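You operate a simulated robot arm through the tools that you are given. There is no shell and no other tool. Be economical: measure what you need, move in short steps, check, and stop when the job is done.

You run a simulated robot arm. Do the job below in one go: nothing can be reset, and whatever is moved stays where it is left.

TASK
Free the blue roundel from clamp T32 and light it on T27.
Fine: first knob to Free and jaw right back; then it lies in the ring at T27, dial at Mid; leave other roundels and controls.

Only the result counts: the job must be done as asked and must still hold three seconds after the hand-in. Knocking over, shifting, dropping, spilling or breaking anything else fails it.

THE ROBOT
A 6-joint arm with a fingered hand, fixed in place. Base frame: the origin is at the foot of the arm, x ahead of it, y to its left, z up; the work surface is at about z = 0.881. Readings come in m, rad, newtons and seconds.
With the tool pointing down near the work surface it reaches from about 0.5 to 0.96 m from the base axis. Its first joint turns from -2.897 to 2.897 rad. Payload 5 kg.
The TCP is the grasp point between the finger pads, 0.043 m short of the fingertips. In the tool frame z runs along the fingers and y along their closing line. The gripper opens to 0.144 m. The gripper's body begins 0.05 m behind the TCP. The gripper is a hand of 5 fingers: y runs from the thumb to the fingers, the wrist lies at [-0.021, -0.133, -0.233] in the tool frame, and closing takes about 1.5 s.
Orientation is that of the tool frame in the base frame, as [roll, pitch, yaw] about the fixed x, y, z axes, in that order (R = Rz(yaw) Ry(pitch) Rx(roll)). With the fingers straight down and the wrist toward the robot, the tool's x, y and z point along [0, 1, 0], [1, 0, 0] and [0, 0, -1] of the base frame.

THE INTERFACE
- The arm moves only by the tool play_rows. Its argument "moves" is a list of rows, each an object of numbers (a shift or turn left out is 0, a gripper value left out holds the last): "dx", "dy", "dz": the shift along the tool's x, y, z in m; "wx", "wy", "wz": the turn, a rotation vector about the tool's x, y, z in rad; "grip": the finger opening in m, from 0 to 0.144. In form: [{"dx": .., "dy": .., "dz": .., "wx": .., "wy": .., "wz": .., "grip": ..}, ...]. A call has 1 to 8 rows; each row is the pose to reach, as a shift and turn from the pose commanded when the call began, along the tool's axes at that moment. A row lasts 0.2 s, in which the tool goes at most 0.05 m and 0.15 rad; a call with a longer step from one row to the next is refused whole, and so is a gripper value outside its range. A pose out of reach is approached as far as the arm can. The call stops where the force on the tool passes 40 N (or 10 N more than at its start, if that is more) or the arm is blocked; 0.2 s more then pass. Each finger travels about 0.072 m/s and halts on what it meets, pressing with about 24 N; the grip force reading is that of the motor and also rises with nothing between the fingers. The clock runs only during rows and for 0.2 s after the last one: add rows that repeat a pose to give the fingers time. It gives the time, the measured TCP pose, the force on the tool (base axes), the opening and the grip force at its end, in the units of the frame above (readings bear some noise), with the torque about the TCP (base axes, N m) and any sound that the robot's microphone picked up.
- Cameras (640 x 400 px; columns grow to the right, rows downward): "scene" is fixed at [0.0484, 0.4993, 1.6207]; the picture's right is [-0.54, -0.84, 0.00], its down [-0.77, 0.49, -0.41] and it looks along [0.35, -0.22, -0.91] (base axes); focal length 214 px, centre (320, 200). "wrist" rides on the gripper at [0.086, -0.109, -0.168] in the tool frame; the picture's right is [-0.80, 0.28, -0.53], its down [-0.54, -0.73, 0.42] and it looks along [-0.27, 0.63, 0.73] (tool axes); focal length 275 px, centre (320, 200). There is no depth. A picture from a camera that has moved, and an enlarged one, comes with that camera's place and axes in the base frame and with its lens.
- snapshot(camera): a new picture of that camera. It takes no simulated time.
- lift_body(by): slides the trunk up (or, below 0, down) by that many m; the arm rides with it, the base frame stays. It gives what a move gives, with no picture.
- grasp_type(shape): the hand has 5 fingers and takes this shape, open, in about a second: jaw (thumb against the fingers, like two jaws); tri (thumb and two fingers); tip (a fingertip pinch); poke (one finger out to press); point (the index stretched); flat (the hand flat); cup (the hand cupped); fist (a fist). The gripper value then closes the fingers along that shape, each until it touches; the sizes above hold for jaw. It gives what a move gives, with no picture.
- inspect(camera, box): a new picture of the part [left, top, right, bottom] of that camera's present view, enlarged. It takes no simulated time.
- job_done(): hands the job in; it is judged then, once.

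Work in short steps. Places have to be worked out from the pictures, the camera data and where the tool is seen: move nearer, look again, correct. Check each grasp and each placing, and mend what went wrong. You have 120 turns and 76 pictures in all, those below and enlarged ones among them. Open the gripper and draw the arm clear of the work before you hand the job in, unless the task says otherwise; then end with one line.

The tools are called after "Call:" by a JSON object that holds its "name" and its "arguments". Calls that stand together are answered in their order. play_rows: Moves the arm, as the interface text tells. Its arguments: {"type":"object","properties":{"moves":{"type":"array"}},"required":["moves"]} The other tools are called the same way: lift_body (by) slides the trunk up or down; grasp_type (shape) gives the hand a shape; snapshot (camera) takes a picture; inspect (camera, box) takes an enlarged picture of a part of a camera's view; job_done () hands the job in.

At the start:

```text
time_s: 0.0
tcp_pos: [0.4735, 0.2564, 1.1708]
tcp_rot: [-3.141, 0.001, 1.571]
contact_force: [0.1, 0.2, 0.2]
ft_torque: [-0.01, -0.01, -0.01]
opening: 0.1435
grasp_force: 0.0
shape: jaw
trunk travel left (down, up): [-0.525, 0.065]
```

scene: 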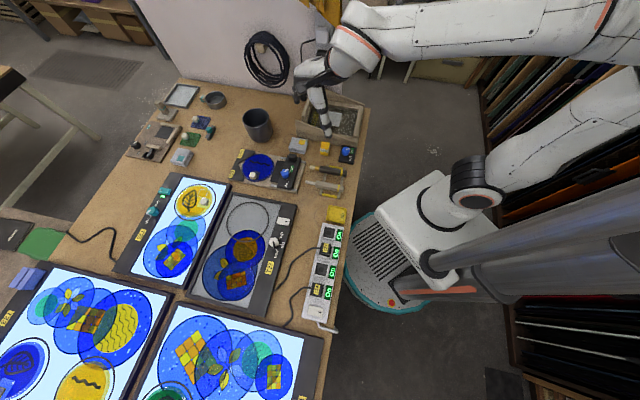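
wrist: 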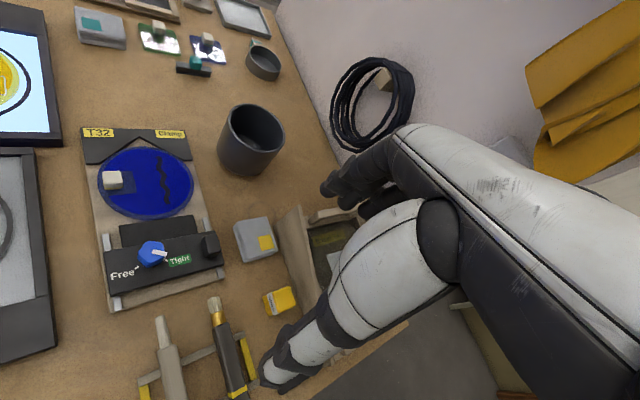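

The clamp T32 with the blue roundel is near the middle, and T27 is the grey light panel. I'll enlarge both.

Call:
{"name": "inspect", "arguments": {"camera": "scene", "box": [220, 130, 320, 200]}}

Call:
{"name": "inspect", "arguments": {"camera": "scene", "box": [180, 180, 350, 330]}}

Call:
{"name": "inspect", "arguments": {"camera": "wrist", "box": [70, 110, 250, 320]}}

```text
5.71 times, centred on (270, 165) of scene
camera zoom: at [0.0484, 0.4993, 1.6207], right [-0.54, -0.84, 0.0], down [-0.77, 0.49, -0.41], along [0.35, -0.22, -0.91], focal length 1226 px, centre (606, 400)
```

zoom: 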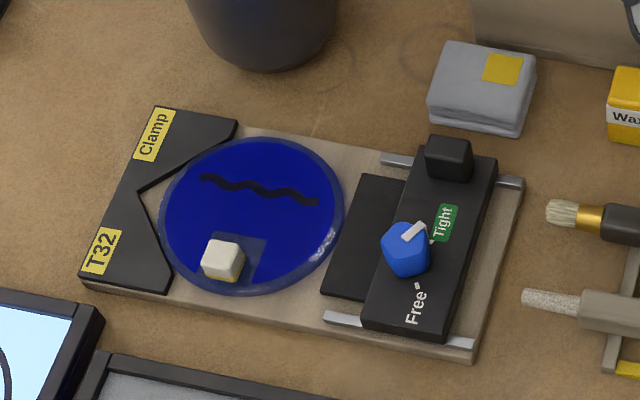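

```text
2.67 times, centred on (265, 255) of scene
camera zoom: at [0.0484, 0.4993, 1.6207], right [-0.54, -0.84, 0.0], down [-0.77, 0.49, -0.41], along [0.35, -0.22, -0.91], focal length 572 px, centre (467, 53)
```

zoom: 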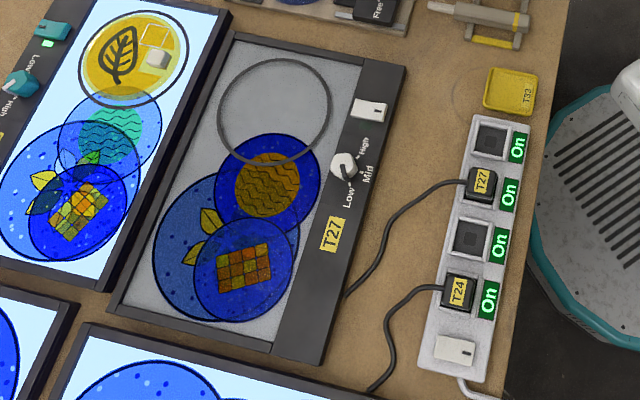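

```text
1.90 times, centred on (160, 215) of wrist
camera zoom: at [0.3665, 0.3419, 1.3383], right [0.28, -0.8, 0.53], down [-0.73, -0.54, -0.42], along [0.63, -0.27, -0.73], focal length 524 px, centre (625, 171)
```

zoom: 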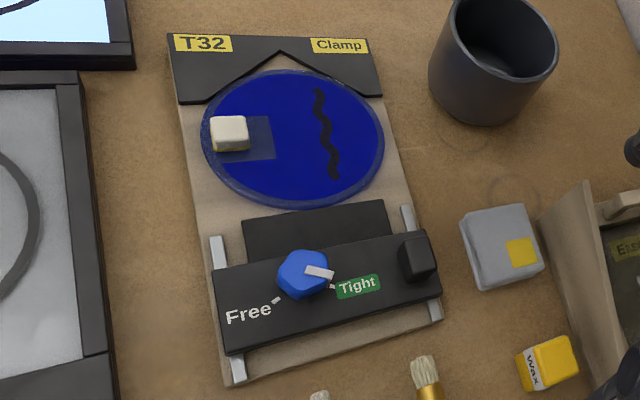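

I've located the knob at about (0.479, 0.384, 0.93), the jaw handle at about (0.533, 0.325) and the roundel's cube at about (0.55, 0.487, 0.91). T27's ring is at about (0.388, 0.584). I'll switch to the tip shape and check how the hand looks.

Call:
{"name": "grasp_type", "arguments": {"shape": "tip"}}

Call:
{"name": "snapshot", "arguments": {"camera": "wrist"}}

Call:
{"name": "inspect", "arguments": {"camera": "scene", "box": [230, 20, 390, 160]}}

```text
time_s: 0.9
tcp_pos: [0.4737, 0.2557, 1.1708]
tcp_rot: [3.141, 0.001, 1.572]
contact_force: [1.0, 0.5, -0.6]
ft_torque: [-0.03, -0.01, 0.0]
opening: 0.1436
grasp_force: 0.2
shape: tip
trunk travel left (down, up): [-0.525, 0.065]
```

```text
70 pictures are left
camera wrist: at [0.3665, 0.3419, 1.3383], right [0.28, -0.8, 0.53], down [-0.73, -0.54, -0.42], along [0.63, -0.27, -0.73], focal length 275 px, centre (320, 200)
```

wrist: 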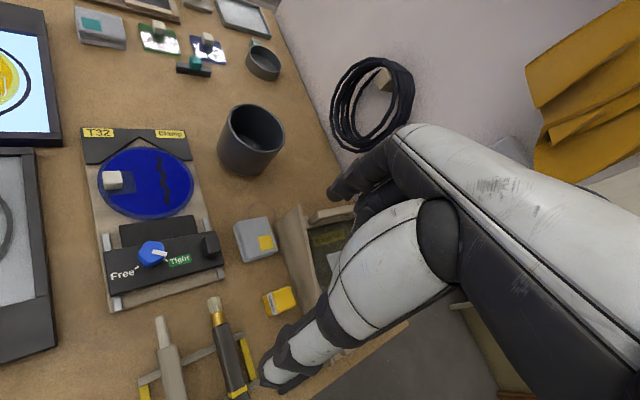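

```text
2.86 times, centred on (310, 90) of scene
camera zoom: at [0.0484, 0.4993, 1.6207], right [-0.54, -0.84, 0.0], down [-0.77, 0.49, -0.41], along [0.35, -0.22, -0.91], focal length 613 px, centre (349, 514)
```

zoom: 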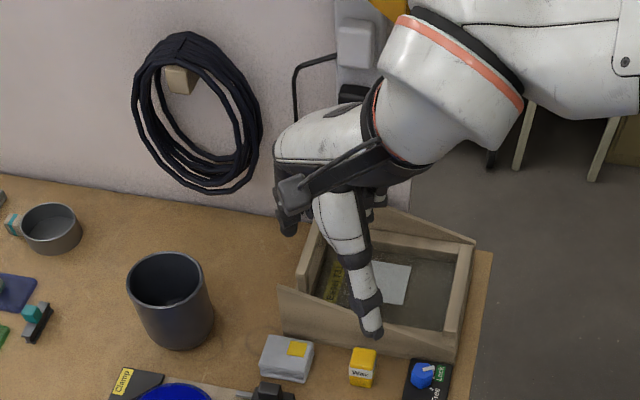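

Tip shape curls the other fingers. I'll close partway in the air to see where the fingertips meet.

Call:
{"name": "play_rows", "arguments": {"moves": [{"grip": 0.03}, {"grip": 0.03}, {"grip": 0.03}, {"grip": 0.03}, {"grip": 0.03}, {"grip": 0.03}]}}

Call:
{"name": "snapshot", "arguments": {"camera": "wrist"}}

Call:
{"name": "inspect", "arguments": {"camera": "scene", "box": [270, 40, 370, 150]}}

```text
time_s: 2.3
tcp_pos: [0.4746, 0.2571, 1.1706]
tcp_rot: [-3.141, 0.0, 1.57]
contact_force: [-0.4, -0.4, -0.3]
ft_torque: [0.0, 0.01, 0.02]
opening: 0.0306
grasp_force: 0.1
shape: tip
trunk travel left (down, up): [-0.525, 0.065]
```

```text
68 pictures are left
camera wrist: at [0.3665, 0.3419, 1.3383], right [0.28, -0.8, 0.53], down [-0.73, -0.54, -0.42], along [0.63, -0.27, -0.73], focal length 275 px, centre (320, 200)
```

wrist: 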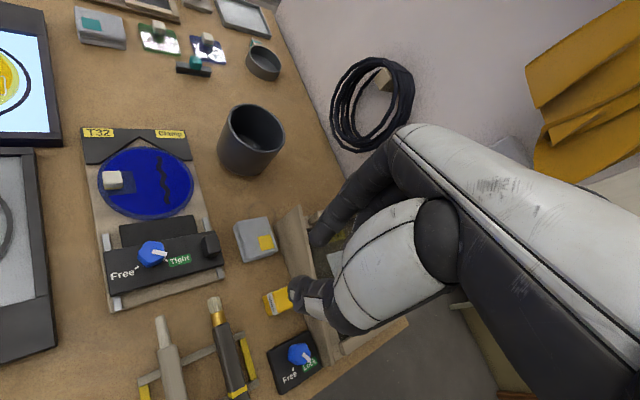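

```text
3.64 times, centred on (320, 95) of scene
camera zoom: at [0.0484, 0.4993, 1.6207], right [-0.54, -0.84, 0.0], down [-0.77, 0.49, -0.41], along [0.35, -0.22, -0.91], focal length 780 px, centre (320, 582)
```

zoom: 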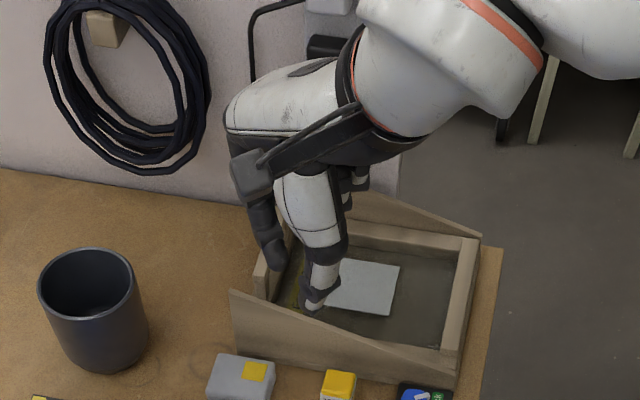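

The closed fingertips sit where the tool model predicts. I'll move above the knob at about z 1.04 with a 0.06 opening and look again.

Call:
{"name": "play_rows", "arguments": {"moves": [{"dx": 0.035, "dy": 0.001, "dz": 0.03, "grip": 0.06}, {"dx": 0.07, "dy": 0.002, "dz": 0.06}, {"dx": 0.1, "dy": 0.003, "dz": 0.09}, {"dx": 0.127, "dy": 0.004, "dz": 0.12}, {"dx": 0.127, "dy": 0.004, "dz": 0.13}]}}

Call:
{"name": "snapshot", "arguments": {"camera": "wrist"}}

Call:
{"name": "inspect", "arguments": {"camera": "scene", "box": [230, 120, 330, 200]}}

```text
time_s: 3.5
tcp_pos: [0.479, 0.3831, 1.0407]
tcp_rot: [-3.141, 0.0, 1.57]
contact_force: [-0.1, 0.3, -0.5]
ft_torque: [0.02, -0.02, -0.04]
opening: 0.0597
grasp_force: 0.1
shape: tip
trunk travel left (down, up): [-0.525, 0.065]
```

```text
66 pictures are left
camera wrist: at [0.3719, 0.4693, 1.2076], right [0.28, -0.8, 0.53], down [-0.73, -0.54, -0.42], along [0.63, -0.27, -0.73], focal length 275 px, centre (320, 200)
```

wrist: 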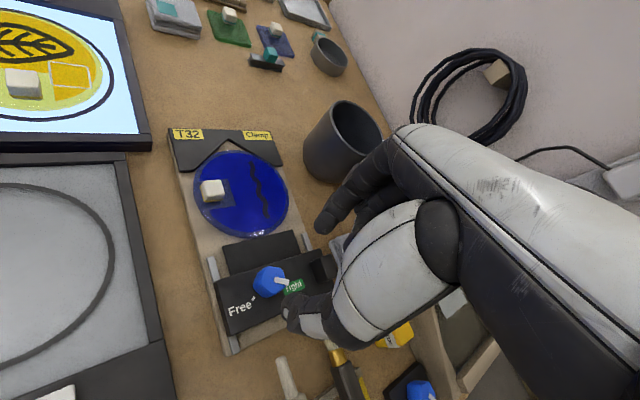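

```text
5.00 times, centred on (280, 160) of scene
camera zoom: at [0.0484, 0.4993, 1.6207], right [-0.54, -0.84, 0.0], down [-0.77, 0.49, -0.41], along [0.35, -0.22, -0.91], focal length 1072 px, centre (520, 400)
```

zoom: 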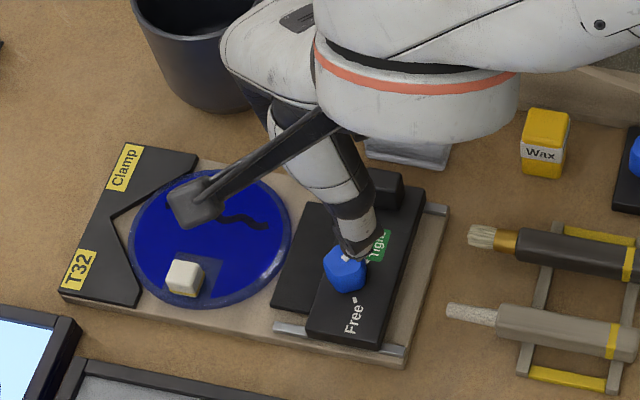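

The knob reads as about (0.479, 0.387). I'll enlarge it to read the pointer angles.

Call:
{"name": "inspect", "arguments": {"camera": "wrist", "box": [210, 220, 340, 340]}}

```text
3.33 times, centred on (275, 280) of wrist
camera zoom: at [0.3719, 0.4693, 1.2076], right [0.28, -0.8, 0.53], down [-0.73, -0.54, -0.42], along [0.63, -0.27, -0.73], focal length 918 px, centre (470, -67)
```

zoom: 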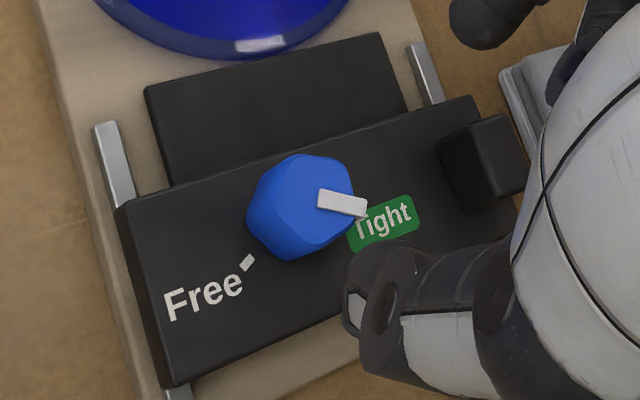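

The pointer is at about -73° and the Free tick at about -190°, so the knob needs roughly 120° clockwise. I'll pre-rotate the hand by -0.82 rad and centre it over the knob.

Call:
{"name": "play_rows", "arguments": {"moves": [{"wz": -0.14}, {"wz": -0.28, "dx": 0.003}, {"wz": -0.42, "dx": 0.003}, {"wz": -0.56, "dx": 0.003}, {"wz": -0.7, "dx": 0.003}, {"wz": -0.82, "dx": 0.003}, {"wz": -0.82, "dx": 0.003, "dz": 0.03}]}}

Call:
{"name": "snapshot", "arguments": {"camera": "wrist"}}

Call:
{"name": "inspect", "arguments": {"camera": "scene", "box": [230, 120, 330, 200]}}

```text
time_s: 5.1
tcp_pos: [0.4769, 0.3846, 1.0101]
tcp_rot: [3.139, -0.001, 2.393]
contact_force: [0.2, -0.8, -0.2]
ft_torque: [0.02, 0.02, 0.0]
opening: 0.0601
grasp_force: 0.0
shape: tip
trunk travel left (down, up): [-0.525, 0.065]
```

```text
63 pictures are left
camera wrist: at [0.3418, 0.3648, 1.1767], right [0.78, -0.34, 0.53], down [-0.1, -0.9, -0.42], along [0.62, 0.28, -0.73], focal length 275 px, centre (320, 200)
```

wrist: 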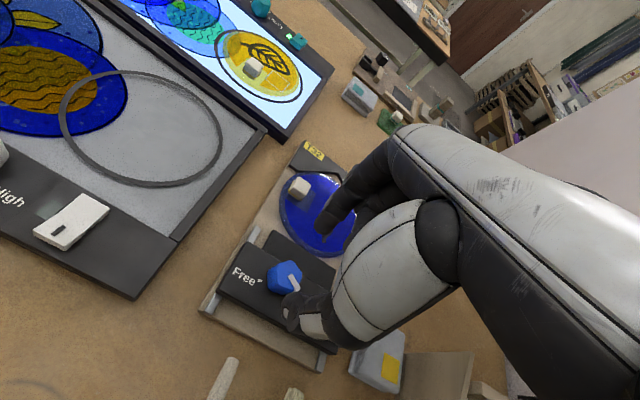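

```text
5.00 times, centred on (280, 160) of scene
camera zoom: at [0.0484, 0.4993, 1.6207], right [-0.54, -0.84, 0.0], down [-0.77, 0.49, -0.41], along [0.35, -0.22, -0.91], focal length 1072 px, centre (520, 400)
```

zoom: 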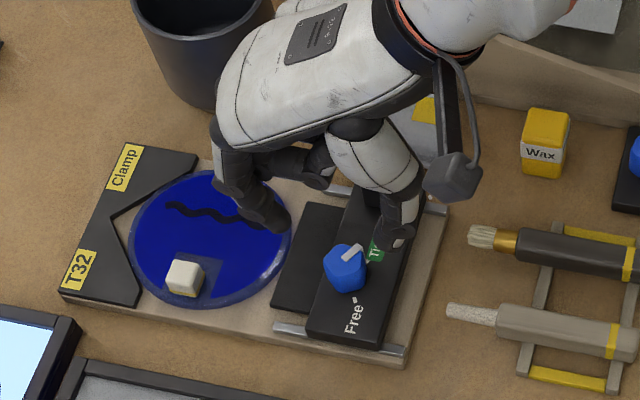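

The hand is centred to within a couple of mm. I'll descend so the fingertips reach about z 0.92 and look before closing.

Call:
{"name": "play_rows", "arguments": {"moves": [{"dz": 0.02, "dx": 0.001}, {"dz": 0.035, "dx": 0.001}, {"dz": 0.045, "dx": 0.001}]}}

Call:
{"name": "inspect", "arguments": {"camera": "wrist", "box": [210, 180, 390, 340]}}

Call:
{"name": "inspect", "arguments": {"camera": "scene", "box": [230, 120, 330, 200]}}

```text
time_s: 5.9
tcp_pos: [0.4764, 0.3864, 0.9639]
tcp_rot: [3.141, 0.0, 2.391]
contact_force: [-0.3, -0.9, -0.3]
ft_torque: [0.01, -0.02, 0.03]
opening: 0.0598
grasp_force: 0.1
shape: tip
trunk travel left (down, up): [-0.525, 0.065]
```

```text
2.50 times, centred on (300, 260) of wrist
camera zoom: at [0.3413, 0.3659, 1.1317], right [0.78, -0.34, 0.53], down [-0.1, -0.9, -0.42], along [0.62, 0.28, -0.73], focal length 688 px, centre (370, 50)
```

zoom: 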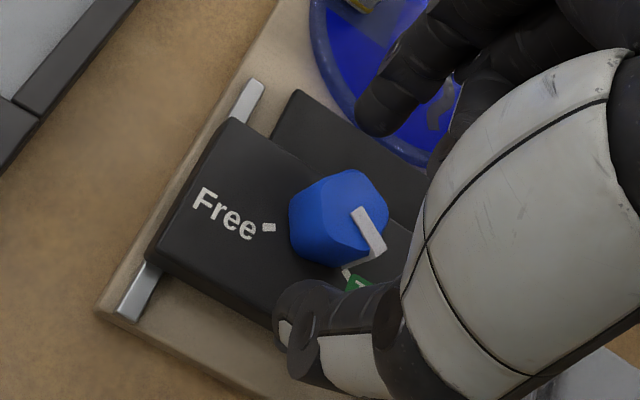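

```text
5.00 times, centred on (280, 160) of scene
camera zoom: at [0.0484, 0.4993, 1.6207], right [-0.54, -0.84, 0.0], down [-0.77, 0.49, -0.41], along [0.35, -0.22, -0.91], focal length 1072 px, centre (520, 400)
```

zoom: 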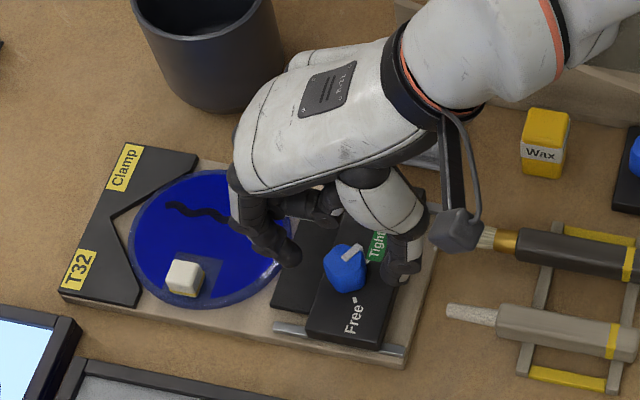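

The knob sits between thumb and index, so I'll close gently on it.

Call:
{"name": "play_rows", "arguments": {"moves": [{"grip": 0.04}, {"grip": 0.025}, {"grip": 0.02}, {"grip": 0.02}, {"grip": 0.02}]}}

Call:
{"name": "inspect", "arguments": {"camera": "wrist", "box": [210, 180, 390, 340]}}

```text
time_s: 7.1
tcp_pos: [0.4771, 0.3867, 0.9646]
tcp_rot: [-3.142, 0.0, 2.392]
contact_force: [0.6, 0.5, 1.4]
ft_torque: [0.05, 0.0, -0.02]
opening: 0.0222
grasp_force: 24.3
shape: tip
trunk travel left (down, up): [-0.525, 0.065]
```

```text
2.50 times, centred on (300, 260) of wrist
camera zoom: at [0.3413, 0.366, 1.1322], right [0.78, -0.34, 0.53], down [-0.1, -0.9, -0.42], along [0.62, 0.28, -0.73], focal length 688 px, centre (370, 50)
```

zoom: 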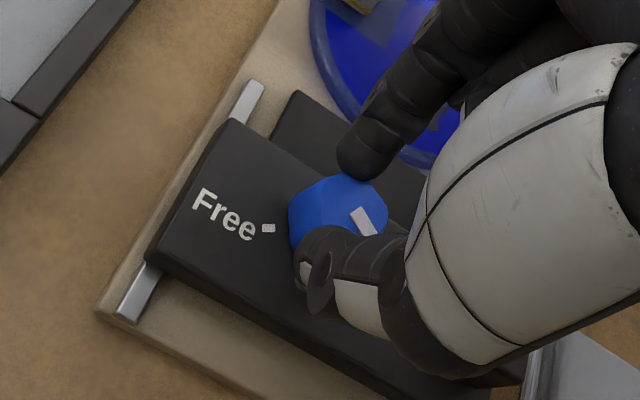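

The knob is gripped (opening 0.022 m, 24 N). I'll turn it clockwise about 1.1 rad.

Call:
{"name": "play_rows", "arguments": {"moves": [{"wz": 0.13}, {"wz": 0.26}, {"wz": 0.39}, {"wz": 0.52}, {"wz": 0.65}, {"wz": 0.78}, {"wz": 0.91}, {"wz": 1.04}]}}

Call:
{"name": "inspect", "arguments": {"camera": "wrist", "box": [210, 180, 390, 340]}}

```text
time_s: 8.9
tcp_pos: [0.4783, 0.3849, 0.9694]
tcp_rot: [3.138, -0.003, 1.348]
contact_force: [4.4, -2.9, 36.6]
ft_torque: [-0.14, -0.35, 0.02]
opening: 0.022
grasp_force: 23.8
shape: tip
trunk travel left (down, up): [-0.525, 0.065]
```

```text
2.50 times, centred on (300, 260) of wrist
camera zoom: at [0.3911, 0.4929, 1.1361], right [0.1, -0.84, 0.53], down [-0.83, -0.37, -0.43], along [0.55, -0.4, -0.73], focal length 688 px, centre (370, 50)
```

zoom: 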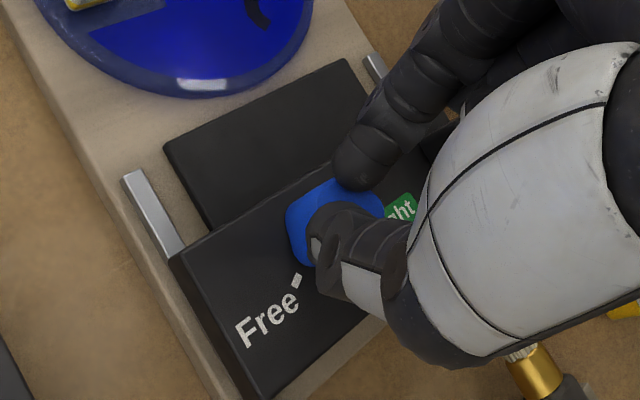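

The tool shows 36 N upward, so something is pressing on the hand. I'll look before going on.

Call:
{"name": "inspect", "arguments": {"camera": "scene", "box": [240, 120, 330, 195]}}

Call:
{"name": "snapshot", "arguments": {"camera": "wrist"}}

```text
5.33 times, centred on (285, 158) of scene
camera zoom: at [0.0484, 0.4993, 1.6207], right [-0.54, -0.84, 0.0], down [-0.77, 0.49, -0.41], along [0.35, -0.22, -0.91], focal length 1144 px, centre (507, 427)
```

zoom: 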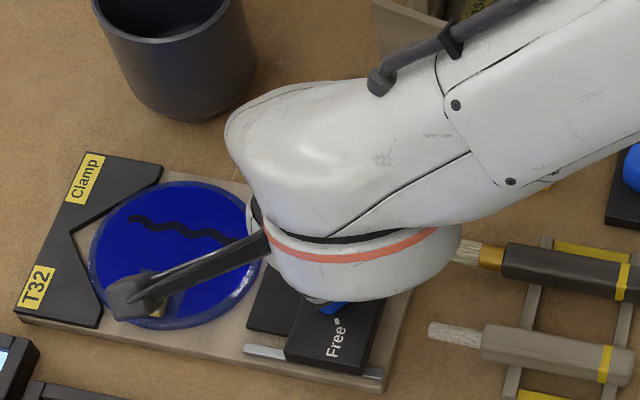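

```text
56 pictures are left
camera wrist: at [0.3911, 0.4929, 1.1361], right [0.1, -0.84, 0.53], down [-0.83, -0.37, -0.43], along [0.55, -0.4, -0.73], focal length 275 px, centre (320, 200)
```

wrist: 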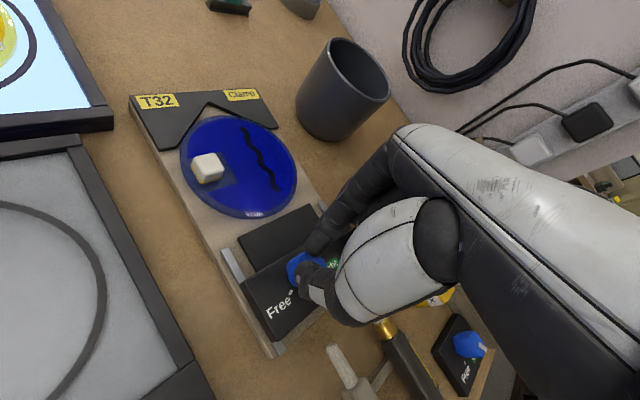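

Probably the curled fingers rest on the jaw handle. I'll lift 5 mm and carry on turning, which takes them past the handle.

Call:
{"name": "play_rows", "arguments": {"moves": [{"dz": -0.005}, {"dz": -0.005, "wz": 0.14}, {"dz": -0.006, "wz": 0.28}, {"dz": -0.006, "wz": 0.42}]}}

Call:
{"name": "inspect", "arguments": {"camera": "wrist", "box": [210, 180, 390, 340]}}

```text
time_s: 9.9
tcp_pos: [0.4774, 0.3861, 0.9708]
tcp_rot: [-3.141, 0.002, 0.928]
contact_force: [5.2, -5.0, -4.2]
ft_torque: [-0.18, -0.34, 0.08]
opening: 0.0197
grasp_force: 24.0
shape: tip
trunk travel left (down, up): [-0.525, 0.065]
```

```text
2.50 times, centred on (300, 260) of wrist
camera zoom: at [0.4437, 0.5202, 1.1373], right [-0.25, -0.81, 0.54], down [-0.91, 0.0, -0.42], along [0.34, -0.59, -0.73], focal length 688 px, centre (370, 50)
```

zoom: 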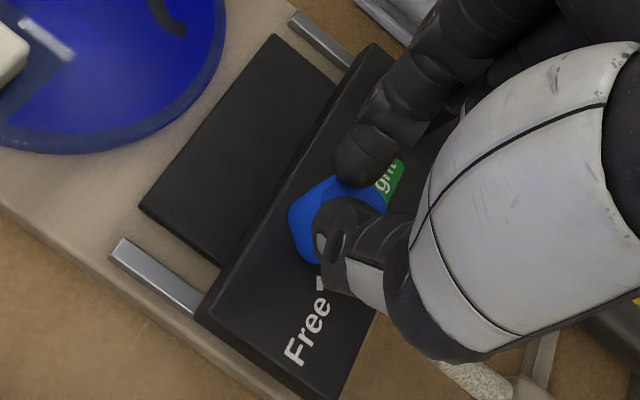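

The force dropped and the knob is following. I'll turn the remaining ~0.65 rad.

Call:
{"name": "play_rows", "arguments": {"moves": [{"wz": 0.13}, {"wz": 0.26}, {"wz": 0.39}, {"wz": 0.52}, {"wz": 0.65}]}}

Call:
{"name": "inspect", "arguments": {"camera": "wrist", "box": [210, 180, 390, 340]}}

```text
time_s: 11.1
tcp_pos: [0.4769, 0.3862, 0.971]
tcp_rot: [3.141, -0.002, 0.279]
contact_force: [5.0, -9.7, 0.0]
ft_torque: [-0.41, -0.23, -0.01]
opening: 0.0192
grasp_force: 24.4
shape: tip
trunk travel left (down, up): [-0.525, 0.065]
```

```text
2.50 times, centred on (300, 260) of wrist
camera zoom: at [0.5313, 0.5137, 1.1392], right [-0.69, -0.49, 0.53], down [-0.72, 0.55, -0.42], along [-0.08, -0.68, -0.73], focal length 688 px, centre (370, 50)
```

zoom: 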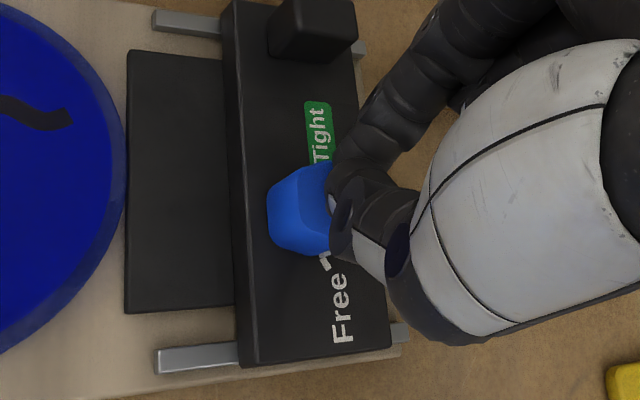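

The fingers have slid to the knob's back edge. I'll open, rise a little and check the pointer.

Call:
{"name": "play_rows", "arguments": {"moves": [{"grip": 0.05}, {"grip": 0.065}, {"grip": 0.065, "dz": -0.03}, {"grip": 0.065, "dz": -0.06}]}}

Call:
{"name": "inspect", "arguments": {"camera": "wrist", "box": [210, 180, 390, 340]}}

```text
time_s: 12.1
tcp_pos: [0.4765, 0.3858, 1.0328]
tcp_rot: [-3.141, 0.002, 0.281]
contact_force: [0.8, 1.2, 0.1]
ft_torque: [0.0, -0.02, -0.01]
opening: 0.0645
grasp_force: 0.0
shape: tip
trunk travel left (down, up): [-0.525, 0.065]
```

```text
2.50 times, centred on (300, 260) of wrist
camera zoom: at [0.531, 0.5145, 1.2005], right [-0.69, -0.49, 0.53], down [-0.72, 0.55, -0.42], along [-0.08, -0.68, -0.73], focal length 688 px, centre (370, 50)
```

zoom: 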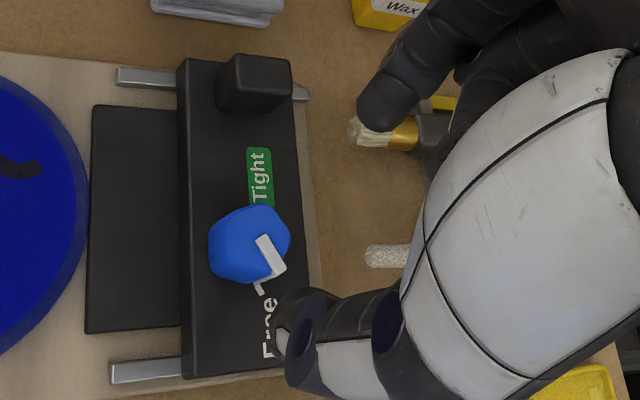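

The pointer now seems to be near the Free tick. I'll check from the scene camera.

Call:
{"name": "inspect", "arguments": {"camera": "scene", "box": [260, 140, 320, 190]}}

Call:
{"name": "inspect", "arguments": {"camera": "wrist", "box": [240, 230, 310, 300]}}

```text
8.00 times, centred on (290, 165) of scene
camera zoom: at [0.0484, 0.4993, 1.6207], right [-0.54, -0.84, 0.0], down [-0.77, 0.49, -0.41], along [0.35, -0.22, -0.91], focal length 1716 px, centre (560, 480)
```

zoom: 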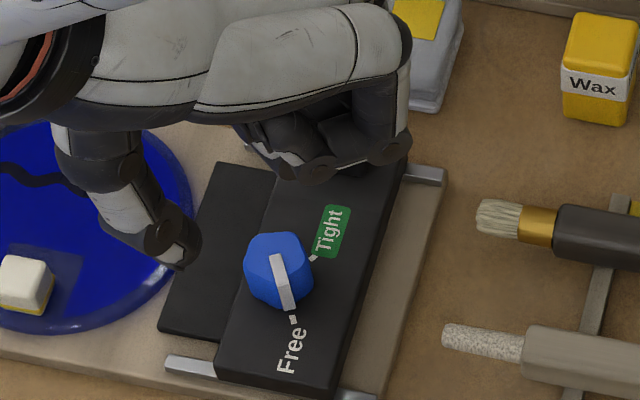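

```text
5.71 times, centred on (275, 265) of wrist
camera zoom: at [0.531, 0.5145, 1.2005], right [-0.69, -0.49, 0.53], down [-0.72, 0.55, -0.42], along [-0.08, -0.68, -0.73], focal length 1573 px, centre (577, -171)
```

zoom: 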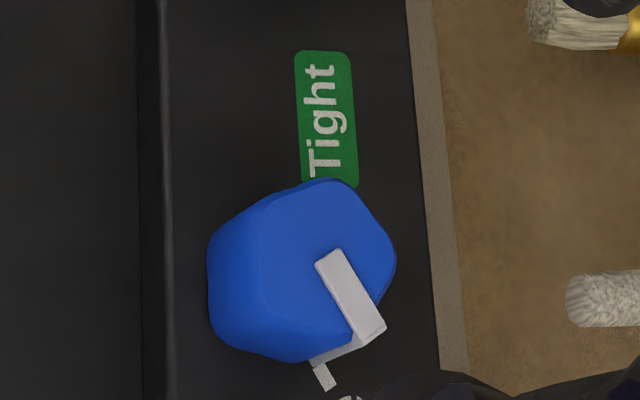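

The pointer lines up with the Free tick. Next I'll carry the hand to the jaw handle at about (0.533, 0.327), unwinding the wrist so the fingers close along the slide direction.

Call:
{"name": "play_rows", "arguments": {"moves": [{"wz": -0.14, "dz": -0.01}, {"wz": -0.28, "dx": 0.01, "dy": 0.02, "dz": -0.01}, {"wz": -0.42, "dx": 0.02, "dy": 0.04, "dz": -0.01}, {"wz": -0.56, "dx": 0.03, "dy": 0.06, "dz": -0.01}, {"wz": -0.7, "dx": 0.038, "dy": 0.072, "dz": -0.01}, {"wz": -0.84, "dx": 0.038, "dy": 0.072, "dz": -0.01}, {"wz": -0.98, "dx": 0.038, "dy": 0.072, "dz": -0.01}, {"wz": -1.12, "dx": 0.038, "dy": 0.072, "dz": -0.01}]}}

Call:
{"name": "play_rows", "arguments": {"moves": [{"wz": -0.14}, {"wz": -0.28}, {"wz": -0.42}, {"wz": -0.56}, {"wz": -0.7}, {"wz": -0.84}, {"wz": -0.955}]}}

Call:
{"name": "snapshot", "arguments": {"camera": "wrist"}}

Call:
{"name": "inspect", "arguments": {"camera": "scene", "box": [230, 120, 330, 200]}}

```text
time_s: 13.9
tcp_pos: [0.5342, 0.3277, 1.0417]
tcp_rot: [-3.141, -0.001, 1.404]
contact_force: [-0.3, -0.1, 0.2]
ft_torque: [0.0, -0.01, -0.03]
opening: 0.0644
grasp_force: 0.0
shape: tip
trunk travel left (down, up): [-0.525, 0.065]
```

```text
time_s: 15.5
tcp_pos: [0.5345, 0.3278, 1.0419]
tcp_rot: [3.141, -0.003, 2.356]
contact_force: [0.9, 0.0, 0.7]
ft_torque: [-0.03, 0.01, -0.02]
opening: 0.0647
grasp_force: 0.0
shape: tip
trunk travel left (down, up): [-0.525, 0.065]
```

```text
50 pictures are left
camera wrist: at [0.3975, 0.3122, 1.2093], right [0.76, -0.36, 0.53], down [-0.13, -0.9, -0.42], along [0.63, 0.25, -0.73], focal length 275 px, centre (320, 200)
```

wrist: 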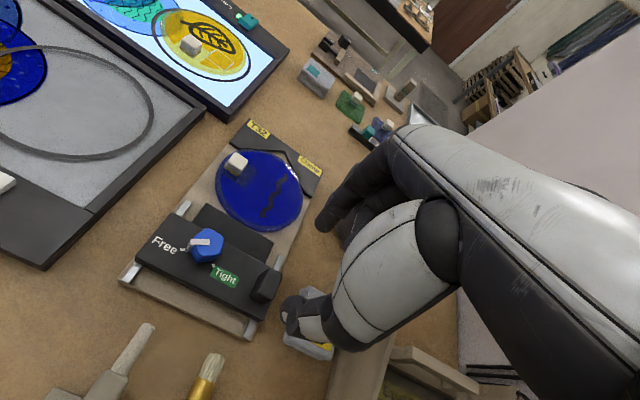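

```text
5.00 times, centred on (280, 160) of scene
camera zoom: at [0.0484, 0.4993, 1.6207], right [-0.54, -0.84, 0.0], down [-0.77, 0.49, -0.41], along [0.35, -0.22, -0.91], focal length 1072 px, centre (520, 400)
```

zoom: 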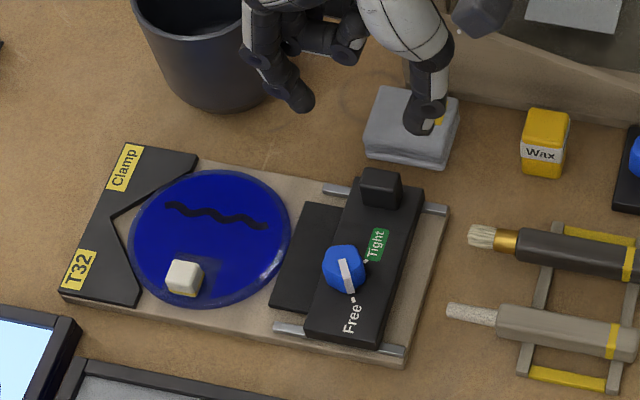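

The handle computes to about (0.525, 0.327, top 0.94). I'll shift to it and descend in steps to straddle it.

Call:
{"name": "play_rows", "arguments": {"moves": [{"dx": 0.006, "dy": -0.007, "dz": 0.02}, {"dx": 0.006, "dy": -0.007, "dz": 0.04}, {"dx": 0.006, "dy": -0.007, "dz": 0.055}, {"dx": 0.006, "dy": -0.007, "dz": 0.067}]}}

Call:
{"name": "inspect", "arguments": {"camera": "wrist", "box": [210, 180, 390, 340]}}

Call:
{"name": "inspect", "arguments": {"camera": "scene", "box": [230, 120, 330, 200]}}

```text
time_s: 16.5
tcp_pos: [0.5231, 0.3269, 0.9739]
tcp_rot: [-3.141, 0.0, 2.354]
contact_force: [0.6, -0.4, 0.6]
ft_torque: [0.03, -0.01, -0.01]
opening: 0.065
grasp_force: 0.1
shape: tip
trunk travel left (down, up): [-0.525, 0.065]
```

```text
2.50 times, centred on (300, 260) of wrist
camera zoom: at [0.3874, 0.3106, 1.1415], right [0.76, -0.36, 0.53], down [-0.13, -0.9, -0.42], along [0.63, 0.25, -0.73], focal length 688 px, centre (370, 50)
```

zoom: 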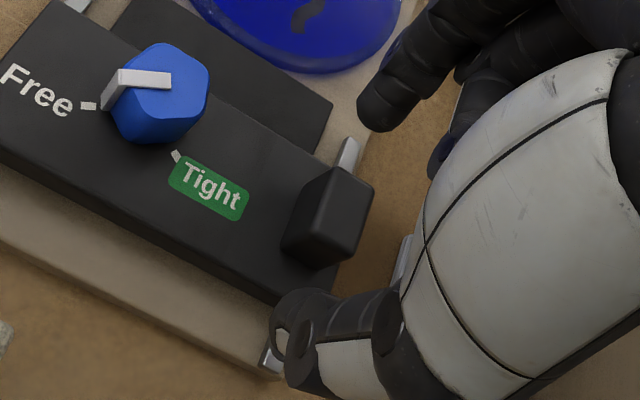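

```text
5.00 times, centred on (280, 160) of scene
camera zoom: at [0.0484, 0.4993, 1.6207], right [-0.54, -0.84, 0.0], down [-0.77, 0.49, -0.41], along [0.35, -0.22, -0.91], focal length 1072 px, centre (520, 400)
```

zoom: 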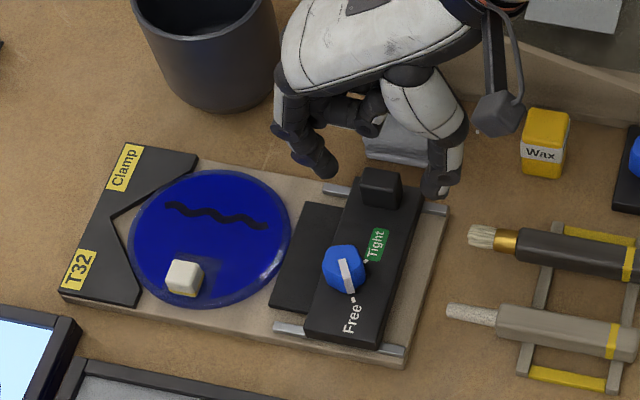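

The fingers straddle the handle, so I'll lower 4 mm and close on it.

Call:
{"name": "play_rows", "arguments": {"moves": [{"dz": 0.004}, {"dz": 0.004, "grip": 0.04}, {"dz": 0.004, "grip": 0.02}, {"dz": 0.004, "grip": 0.015}, {"dz": 0.004, "grip": 0.015}, {"dz": 0.004, "grip": 0.015}]}}

Call:
{"name": "inspect", "arguments": {"camera": "wrist", "box": [210, 180, 390, 340]}}

```text
time_s: 17.9
tcp_pos: [0.5245, 0.3263, 0.9724]
tcp_rot: [3.137, -0.001, 2.357]
contact_force: [1.3, 0.1, 17.3]
ft_torque: [0.06, -0.11, -0.07]
opening: 0.0161
grasp_force: 24.4
shape: tip
trunk travel left (down, up): [-0.525, 0.065]
```

```text
2.50 times, centred on (300, 260) of wrist
camera zoom: at [0.388, 0.3108, 1.1394], right [0.76, -0.36, 0.54], down [-0.13, -0.9, -0.43], along [0.63, 0.25, -0.73], focal length 688 px, centre (370, 50)
```

zoom: 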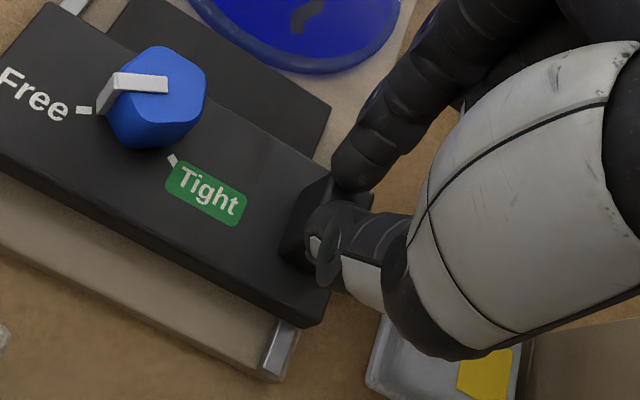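

The handle is gripped. I'll ease up 3 mm, then pull the jaw back along -y of the tool.

Call:
{"name": "play_rows", "arguments": {"moves": [{"dz": -0.003}, {"dz": -0.003, "dy": -0.008}, {"dz": -0.003, "dy": -0.016}, {"dz": -0.003, "dy": -0.024}, {"dz": -0.003, "dy": -0.032}]}}

Call:
{"name": "inspect", "arguments": {"camera": "wrist", "box": [210, 180, 390, 340]}}

Call:
{"name": "inspect", "arguments": {"camera": "scene", "box": [230, 120, 330, 200]}}

```text
time_s: 19.1
tcp_pos: [0.5023, 0.3049, 0.9732]
tcp_rot: [3.141, -0.001, 2.356]
contact_force: [9.9, 7.6, 3.6]
ft_torque: [0.29, -0.4, 0.04]
opening: 0.0142
grasp_force: 24.0
shape: tip
trunk travel left (down, up): [-0.525, 0.065]
```

```text
2.50 times, centred on (300, 260) of wrist
camera zoom: at [0.3659, 0.2897, 1.1413], right [0.76, -0.36, 0.54], down [-0.13, -0.9, -0.42], along [0.63, 0.25, -0.73], focal length 688 px, centre (370, 50)
```

zoom: 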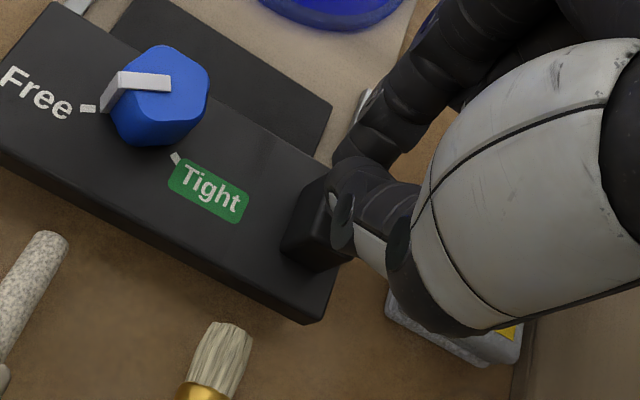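

```text
5.00 times, centred on (280, 160) of scene
camera zoom: at [0.0484, 0.4993, 1.6207], right [-0.54, -0.84, 0.0], down [-0.77, 0.49, -0.41], along [0.35, -0.22, -0.91], focal length 1072 px, centre (520, 400)
```

zoom: 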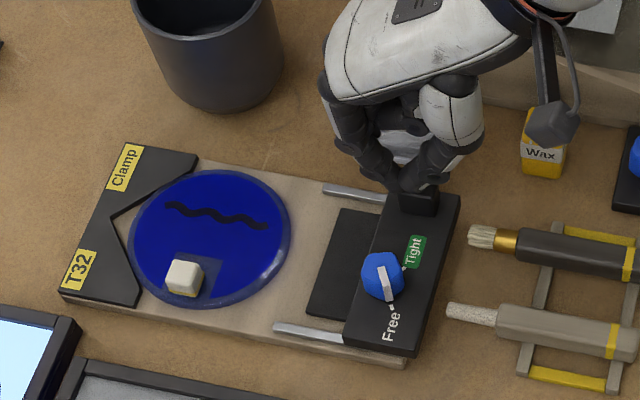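

The jaw slides freely with about 12 N of drag. I'll keep pulling to find the end stop.

Call:
{"name": "play_rows", "arguments": {"moves": [{"dy": -0.006}, {"dy": -0.012}, {"dy": -0.018}]}}

Call:
{"name": "inspect", "arguments": {"camera": "scene", "box": [230, 120, 330, 200]}}

```text
time_s: 19.9
tcp_pos: [0.4926, 0.2949, 0.9761]
tcp_rot: [3.137, 0.001, 2.357]
contact_force: [19.3, 26.1, 13.8]
ft_torque: [1.37, -1.18, 0.35]
opening: 0.0146
grasp_force: 23.8
shape: tip
trunk travel left (down, up): [-0.525, 0.065]
```

```text
5.00 times, centred on (280, 160) of scene
camera zoom: at [0.0484, 0.4993, 1.6207], right [-0.54, -0.84, 0.0], down [-0.77, 0.49, -0.41], along [0.35, -0.22, -0.91], focal length 1072 px, centre (520, 400)
```

zoom: 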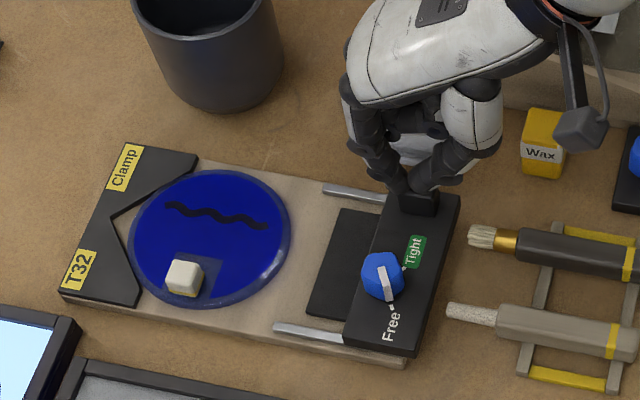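

The force rose to about 35 N with no further jaw motion, so this is the end stop. I'll relax, open and lift clear.

Call:
{"name": "play_rows", "arguments": {"moves": [{"dy": 0.008}, {"dy": 0.01, "grip": 0.03}, {"dy": 0.01, "grip": 0.05}, {"dy": 0.01, "grip": 0.06}, {"dy": 0.01, "grip": 0.06, "dz": -0.04}, {"dy": 0.01, "dz": -0.085}]}}

Call:
{"name": "snapshot", "arguments": {"camera": "wrist"}}

Call:
{"name": "inspect", "arguments": {"camera": "scene", "box": [230, 120, 330, 200]}}

```text
time_s: 21.3
tcp_pos: [0.4928, 0.2982, 1.0574]
tcp_rot: [-3.14, 0.0, 2.354]
contact_force: [-0.9, 0.4, 0.8]
ft_torque: [0.05, 0.0, 0.05]
opening: 0.0597
grasp_force: 0.0
shape: tip
trunk travel left (down, up): [-0.525, 0.065]
```

```text
42 pictures are left
camera wrist: at [0.3574, 0.2829, 1.2262], right [0.76, -0.36, 0.53], down [-0.13, -0.9, -0.42], along [0.63, 0.25, -0.73], focal length 275 px, centre (320, 200)
```

wrist: 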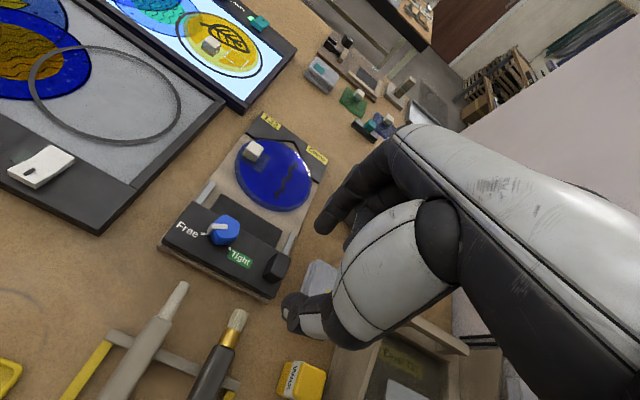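

```text
5.00 times, centred on (280, 160) of scene
camera zoom: at [0.0484, 0.4993, 1.6207], right [-0.54, -0.84, 0.0], down [-0.77, 0.49, -0.41], along [0.35, -0.22, -0.91], focal length 1072 px, centre (520, 400)
```

zoom: 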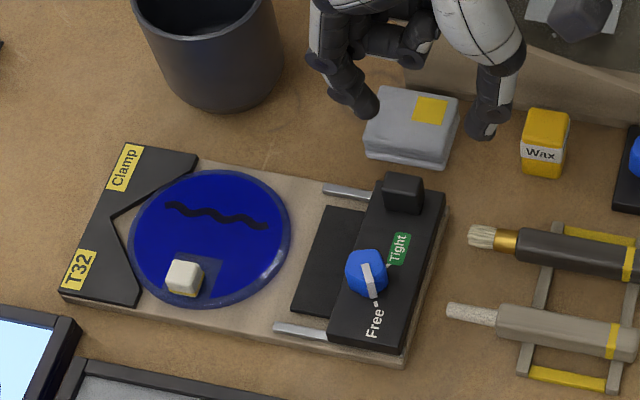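

Relaxing dragged the jaw about 1 cm forward, because the fingers still held the handle. I'll straddle it again with the fingers open and push it back with only the front finger.

Call:
{"name": "play_rows", "arguments": {"moves": [{"dx": 0.001, "dy": 0.02, "dz": 0.02}, {"dx": 0.001, "dy": 0.02, "dz": 0.055}, {"dx": 0.001, "dy": 0.02, "dz": 0.083}]}}

Call:
{"name": "inspect", "arguments": {"camera": "wrist", "box": [210, 180, 390, 340]}}

```text
time_s: 22.1
tcp_pos: [0.5084, 0.3136, 0.9744]
tcp_rot: [-3.142, 0.0, 2.353]
contact_force: [-0.3, -0.1, 0.0]
ft_torque: [-0.02, -0.02, -0.01]
opening: 0.06
grasp_force: 0.0
shape: tip
trunk travel left (down, up): [-0.525, 0.065]
```

```text
2.50 times, centred on (300, 260) of wrist
camera zoom: at [0.3728, 0.2978, 1.1429], right [0.76, -0.36, 0.53], down [-0.13, -0.9, -0.42], along [0.63, 0.25, -0.73], focal length 688 px, centre (370, 50)
```

zoom: 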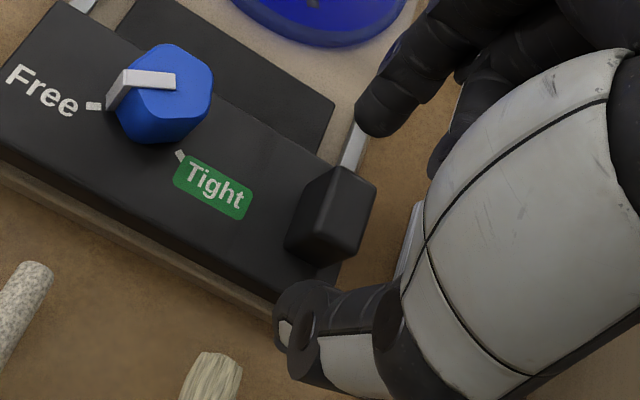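

The index is lined up with the handle's front face, just outward of centre. I'll shift 4 mm toward the knob and push back.

Call:
{"name": "play_rows", "arguments": {"moves": [{"dx": 0.004, "dy": -0.01}, {"dx": 0.004, "dy": -0.02}, {"dx": 0.004, "dy": -0.026}, {"dx": 0.004, "dy": -0.032}, {"dx": 0.004, "dy": -0.038}, {"dx": 0.004, "dy": -0.044}]}}

Call:
{"name": "inspect", "arguments": {"camera": "scene", "box": [230, 120, 330, 200]}}

```text
time_s: 23.5
tcp_pos: [0.4752, 0.2862, 0.9759]
tcp_rot: [-3.139, 0.0, 2.358]
contact_force: [-0.2, 0.9, 1.8]
ft_torque: [0.13, -0.09, 0.04]
opening: 0.0608
grasp_force: 0.1
shape: tip
trunk travel left (down, up): [-0.525, 0.065]
```

```text
5.00 times, centred on (280, 160) of scene
camera zoom: at [0.0484, 0.4993, 1.6207], right [-0.54, -0.84, 0.0], down [-0.77, 0.49, -0.41], along [0.35, -0.22, -0.91], focal length 1072 px, centre (520, 400)
```

zoom: 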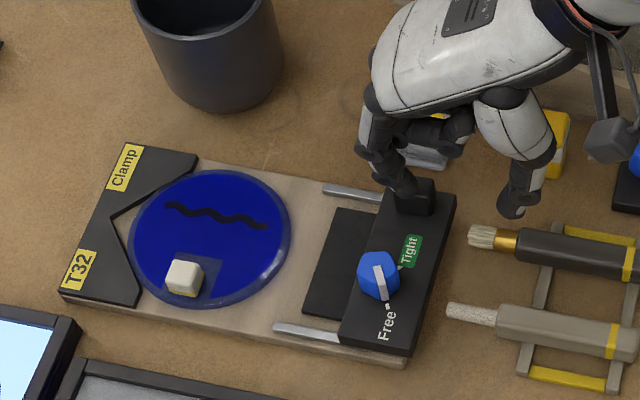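

The jaw is within about 3 mm of the stop. The thumb is getting near the brush, so I'll finish by narrowing the opening a little with a small push.

Call:
{"name": "play_rows", "arguments": {"moves": [{"grip": 0.05, "dz": -0.003}, {"grip": 0.045, "dz": -0.003}, {"grip": 0.045, "dz": -0.003, "dy": -0.003}, {"grip": 0.045, "dz": -0.003, "dy": -0.006}, {"grip": 0.045, "dz": -0.003, "dy": -0.009}]}}

Call:
{"name": "inspect", "arguments": {"camera": "scene", "box": [230, 120, 330, 200]}}

```text
time_s: 24.7
tcp_pos: [0.4701, 0.2794, 0.9787]
tcp_rot: [3.14, 0.0, 2.358]
contact_force: [0.1, -1.1, -0.7]
ft_torque: [-0.03, 0.0, -0.01]
opening: 0.0459
grasp_force: 0.0
shape: tip
trunk travel left (down, up): [-0.525, 0.065]
```

```text
5.00 times, centred on (280, 160) of scene
camera zoom: at [0.0484, 0.4993, 1.6207], right [-0.54, -0.84, 0.0], down [-0.77, 0.49, -0.41], along [0.35, -0.22, -0.91], focal length 1072 px, centre (520, 400)
```

zoom: 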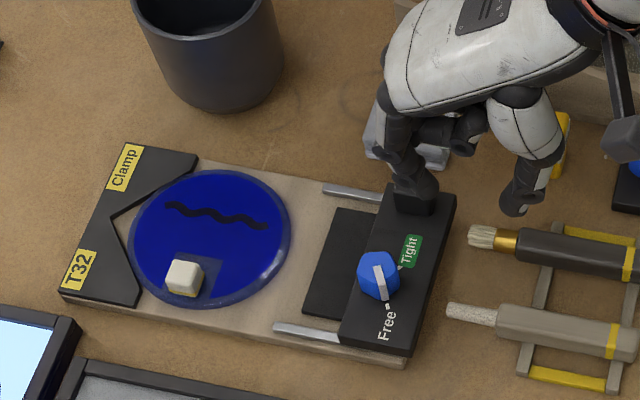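

Force is near zero and the jaw didn't move, so the fingertip slid over the handle top. I'll lift, straddle the handle again and re-grip lower. Then I'll pull to the stop and open in place.

Call:
{"name": "play_rows", "arguments": {"moves": [{"dz": -0.03, "grip": 0.06}, {"dz": -0.03, "dx": -0.002, "dy": 0.025}, {"dz": -0.03, "dx": -0.0045, "dy": 0.045}, {"dz": -0.005, "dx": -0.0045, "dy": 0.045}, {"dz": 0.007, "dx": -0.0045, "dy": 0.045}]}}

Call:
{"name": "inspect", "arguments": {"camera": "wrist", "box": [210, 180, 390, 340]}}

```text
time_s: 25.9
tcp_pos: [0.5038, 0.3085, 0.9717]
tcp_rot: [-3.141, 0.0, 2.356]
contact_force: [-0.4, -0.2, -0.5]
ft_torque: [0.01, 0.0, 0.02]
opening: 0.0599
grasp_force: 0.0
shape: tip
trunk travel left (down, up): [-0.525, 0.065]
```

```text
2.50 times, centred on (300, 260) of wrist
camera zoom: at [0.3677, 0.2929, 1.1392], right [0.76, -0.36, 0.53], down [-0.13, -0.9, -0.42], along [0.63, 0.25, -0.73], focal length 688 px, centre (370, 50)
```

zoom: 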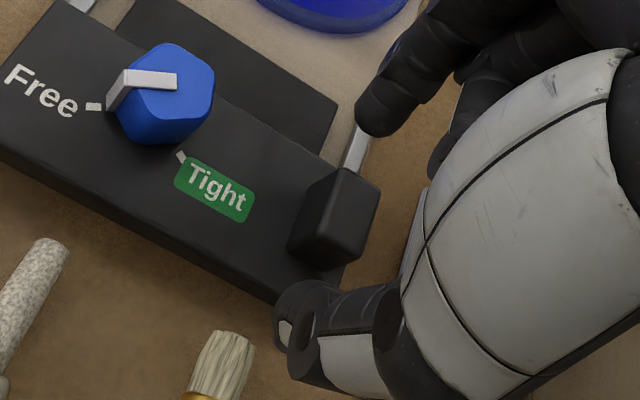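

There's no contact at z 0.972. I'll go 5 mm lower and grip.

Call:
{"name": "play_rows", "arguments": {"moves": [{"dz": 0.005}, {"dz": 0.005, "grip": 0.04}, {"dz": 0.005, "grip": 0.02}, {"dz": 0.005, "grip": 0.015}, {"dz": 0.005, "grip": 0.015}, {"dz": 0.005, "grip": 0.015}]}}

```text
time_s: 27.3
tcp_pos: [0.504, 0.3067, 0.9683]
tcp_rot: [3.14, -0.002, 2.356]
contact_force: [2.1, 0.3, 3.0]
ft_torque: [0.04, -0.01, -0.03]
opening: 0.0211
grasp_force: 24.4
shape: tip
trunk travel left (down, up): [-0.525, 0.065]
```

The grip is better now, with an opening of 0.021 m. I'll pull to the stop and then open in place.

Call:
{"name": "play_rows", "arguments": {"moves": [{"dy": -0.004}, {"dy": -0.008}, {"dy": -0.011}]}}

Call:
{"name": "inspect", "arguments": {"camera": "scene", "box": [230, 120, 330, 200]}}

```text
time_s: 28.1
tcp_pos: [0.4977, 0.3021, 0.9704]
tcp_rot: [3.138, 0.002, 2.357]
contact_force: [12.0, 17.3, 15.3]
ft_torque: [0.76, -0.51, 0.03]
opening: 0.021
grasp_force: 24.6
shape: tip
trunk travel left (down, up): [-0.525, 0.065]
```

```text
5.00 times, centred on (280, 160) of scene
camera zoom: at [0.0484, 0.4993, 1.6207], right [-0.54, -0.84, 0.0], down [-0.77, 0.49, -0.41], along [0.35, -0.22, -0.91], focal length 1072 px, centre (520, 400)
```

zoom: 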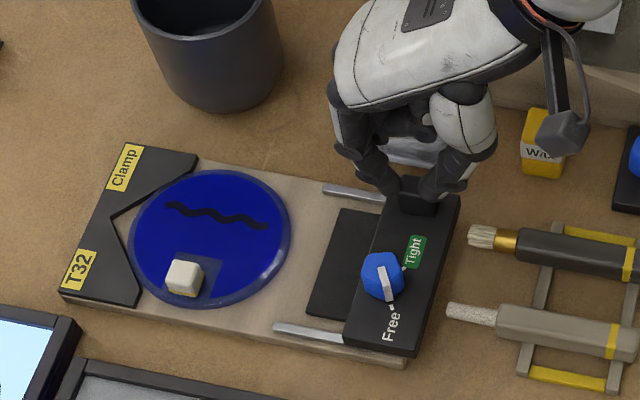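

The jaw is at the stop again. I'll open in place and lift straight up.

Call:
{"name": "play_rows", "arguments": {"moves": [{"grip": 0.03}, {"grip": 0.05}, {"grip": 0.06}, {"grip": 0.06}, {"dz": -0.04}, {"dz": -0.08}]}}

Call:
{"name": "inspect", "arguments": {"camera": "scene", "box": [230, 120, 330, 200]}}

```text
time_s: 29.5
tcp_pos: [0.4973, 0.3001, 1.0491]
tcp_rot: [-3.141, -0.001, 2.354]
contact_force: [-0.2, -1.2, 0.0]
ft_torque: [0.0, -0.02, 0.02]
opening: 0.0596
grasp_force: 0.0
shape: tip
trunk travel left (down, up): [-0.525, 0.065]
```

```text
5.00 times, centred on (280, 160) of scene
camera zoom: at [0.0484, 0.4993, 1.6207], right [-0.54, -0.84, 0.0], down [-0.77, 0.49, -0.41], along [0.35, -0.22, -0.91], focal length 1072 px, centre (520, 400)
```

zoom: 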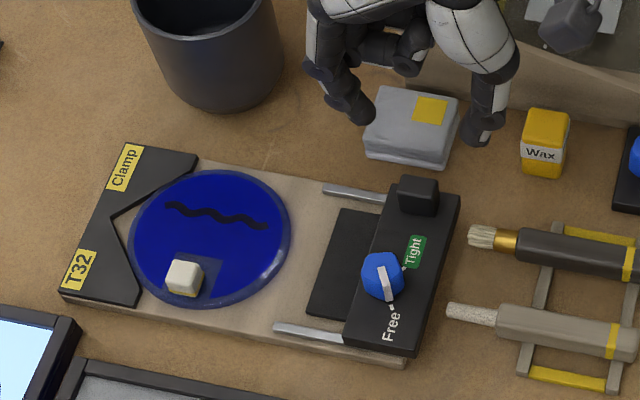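

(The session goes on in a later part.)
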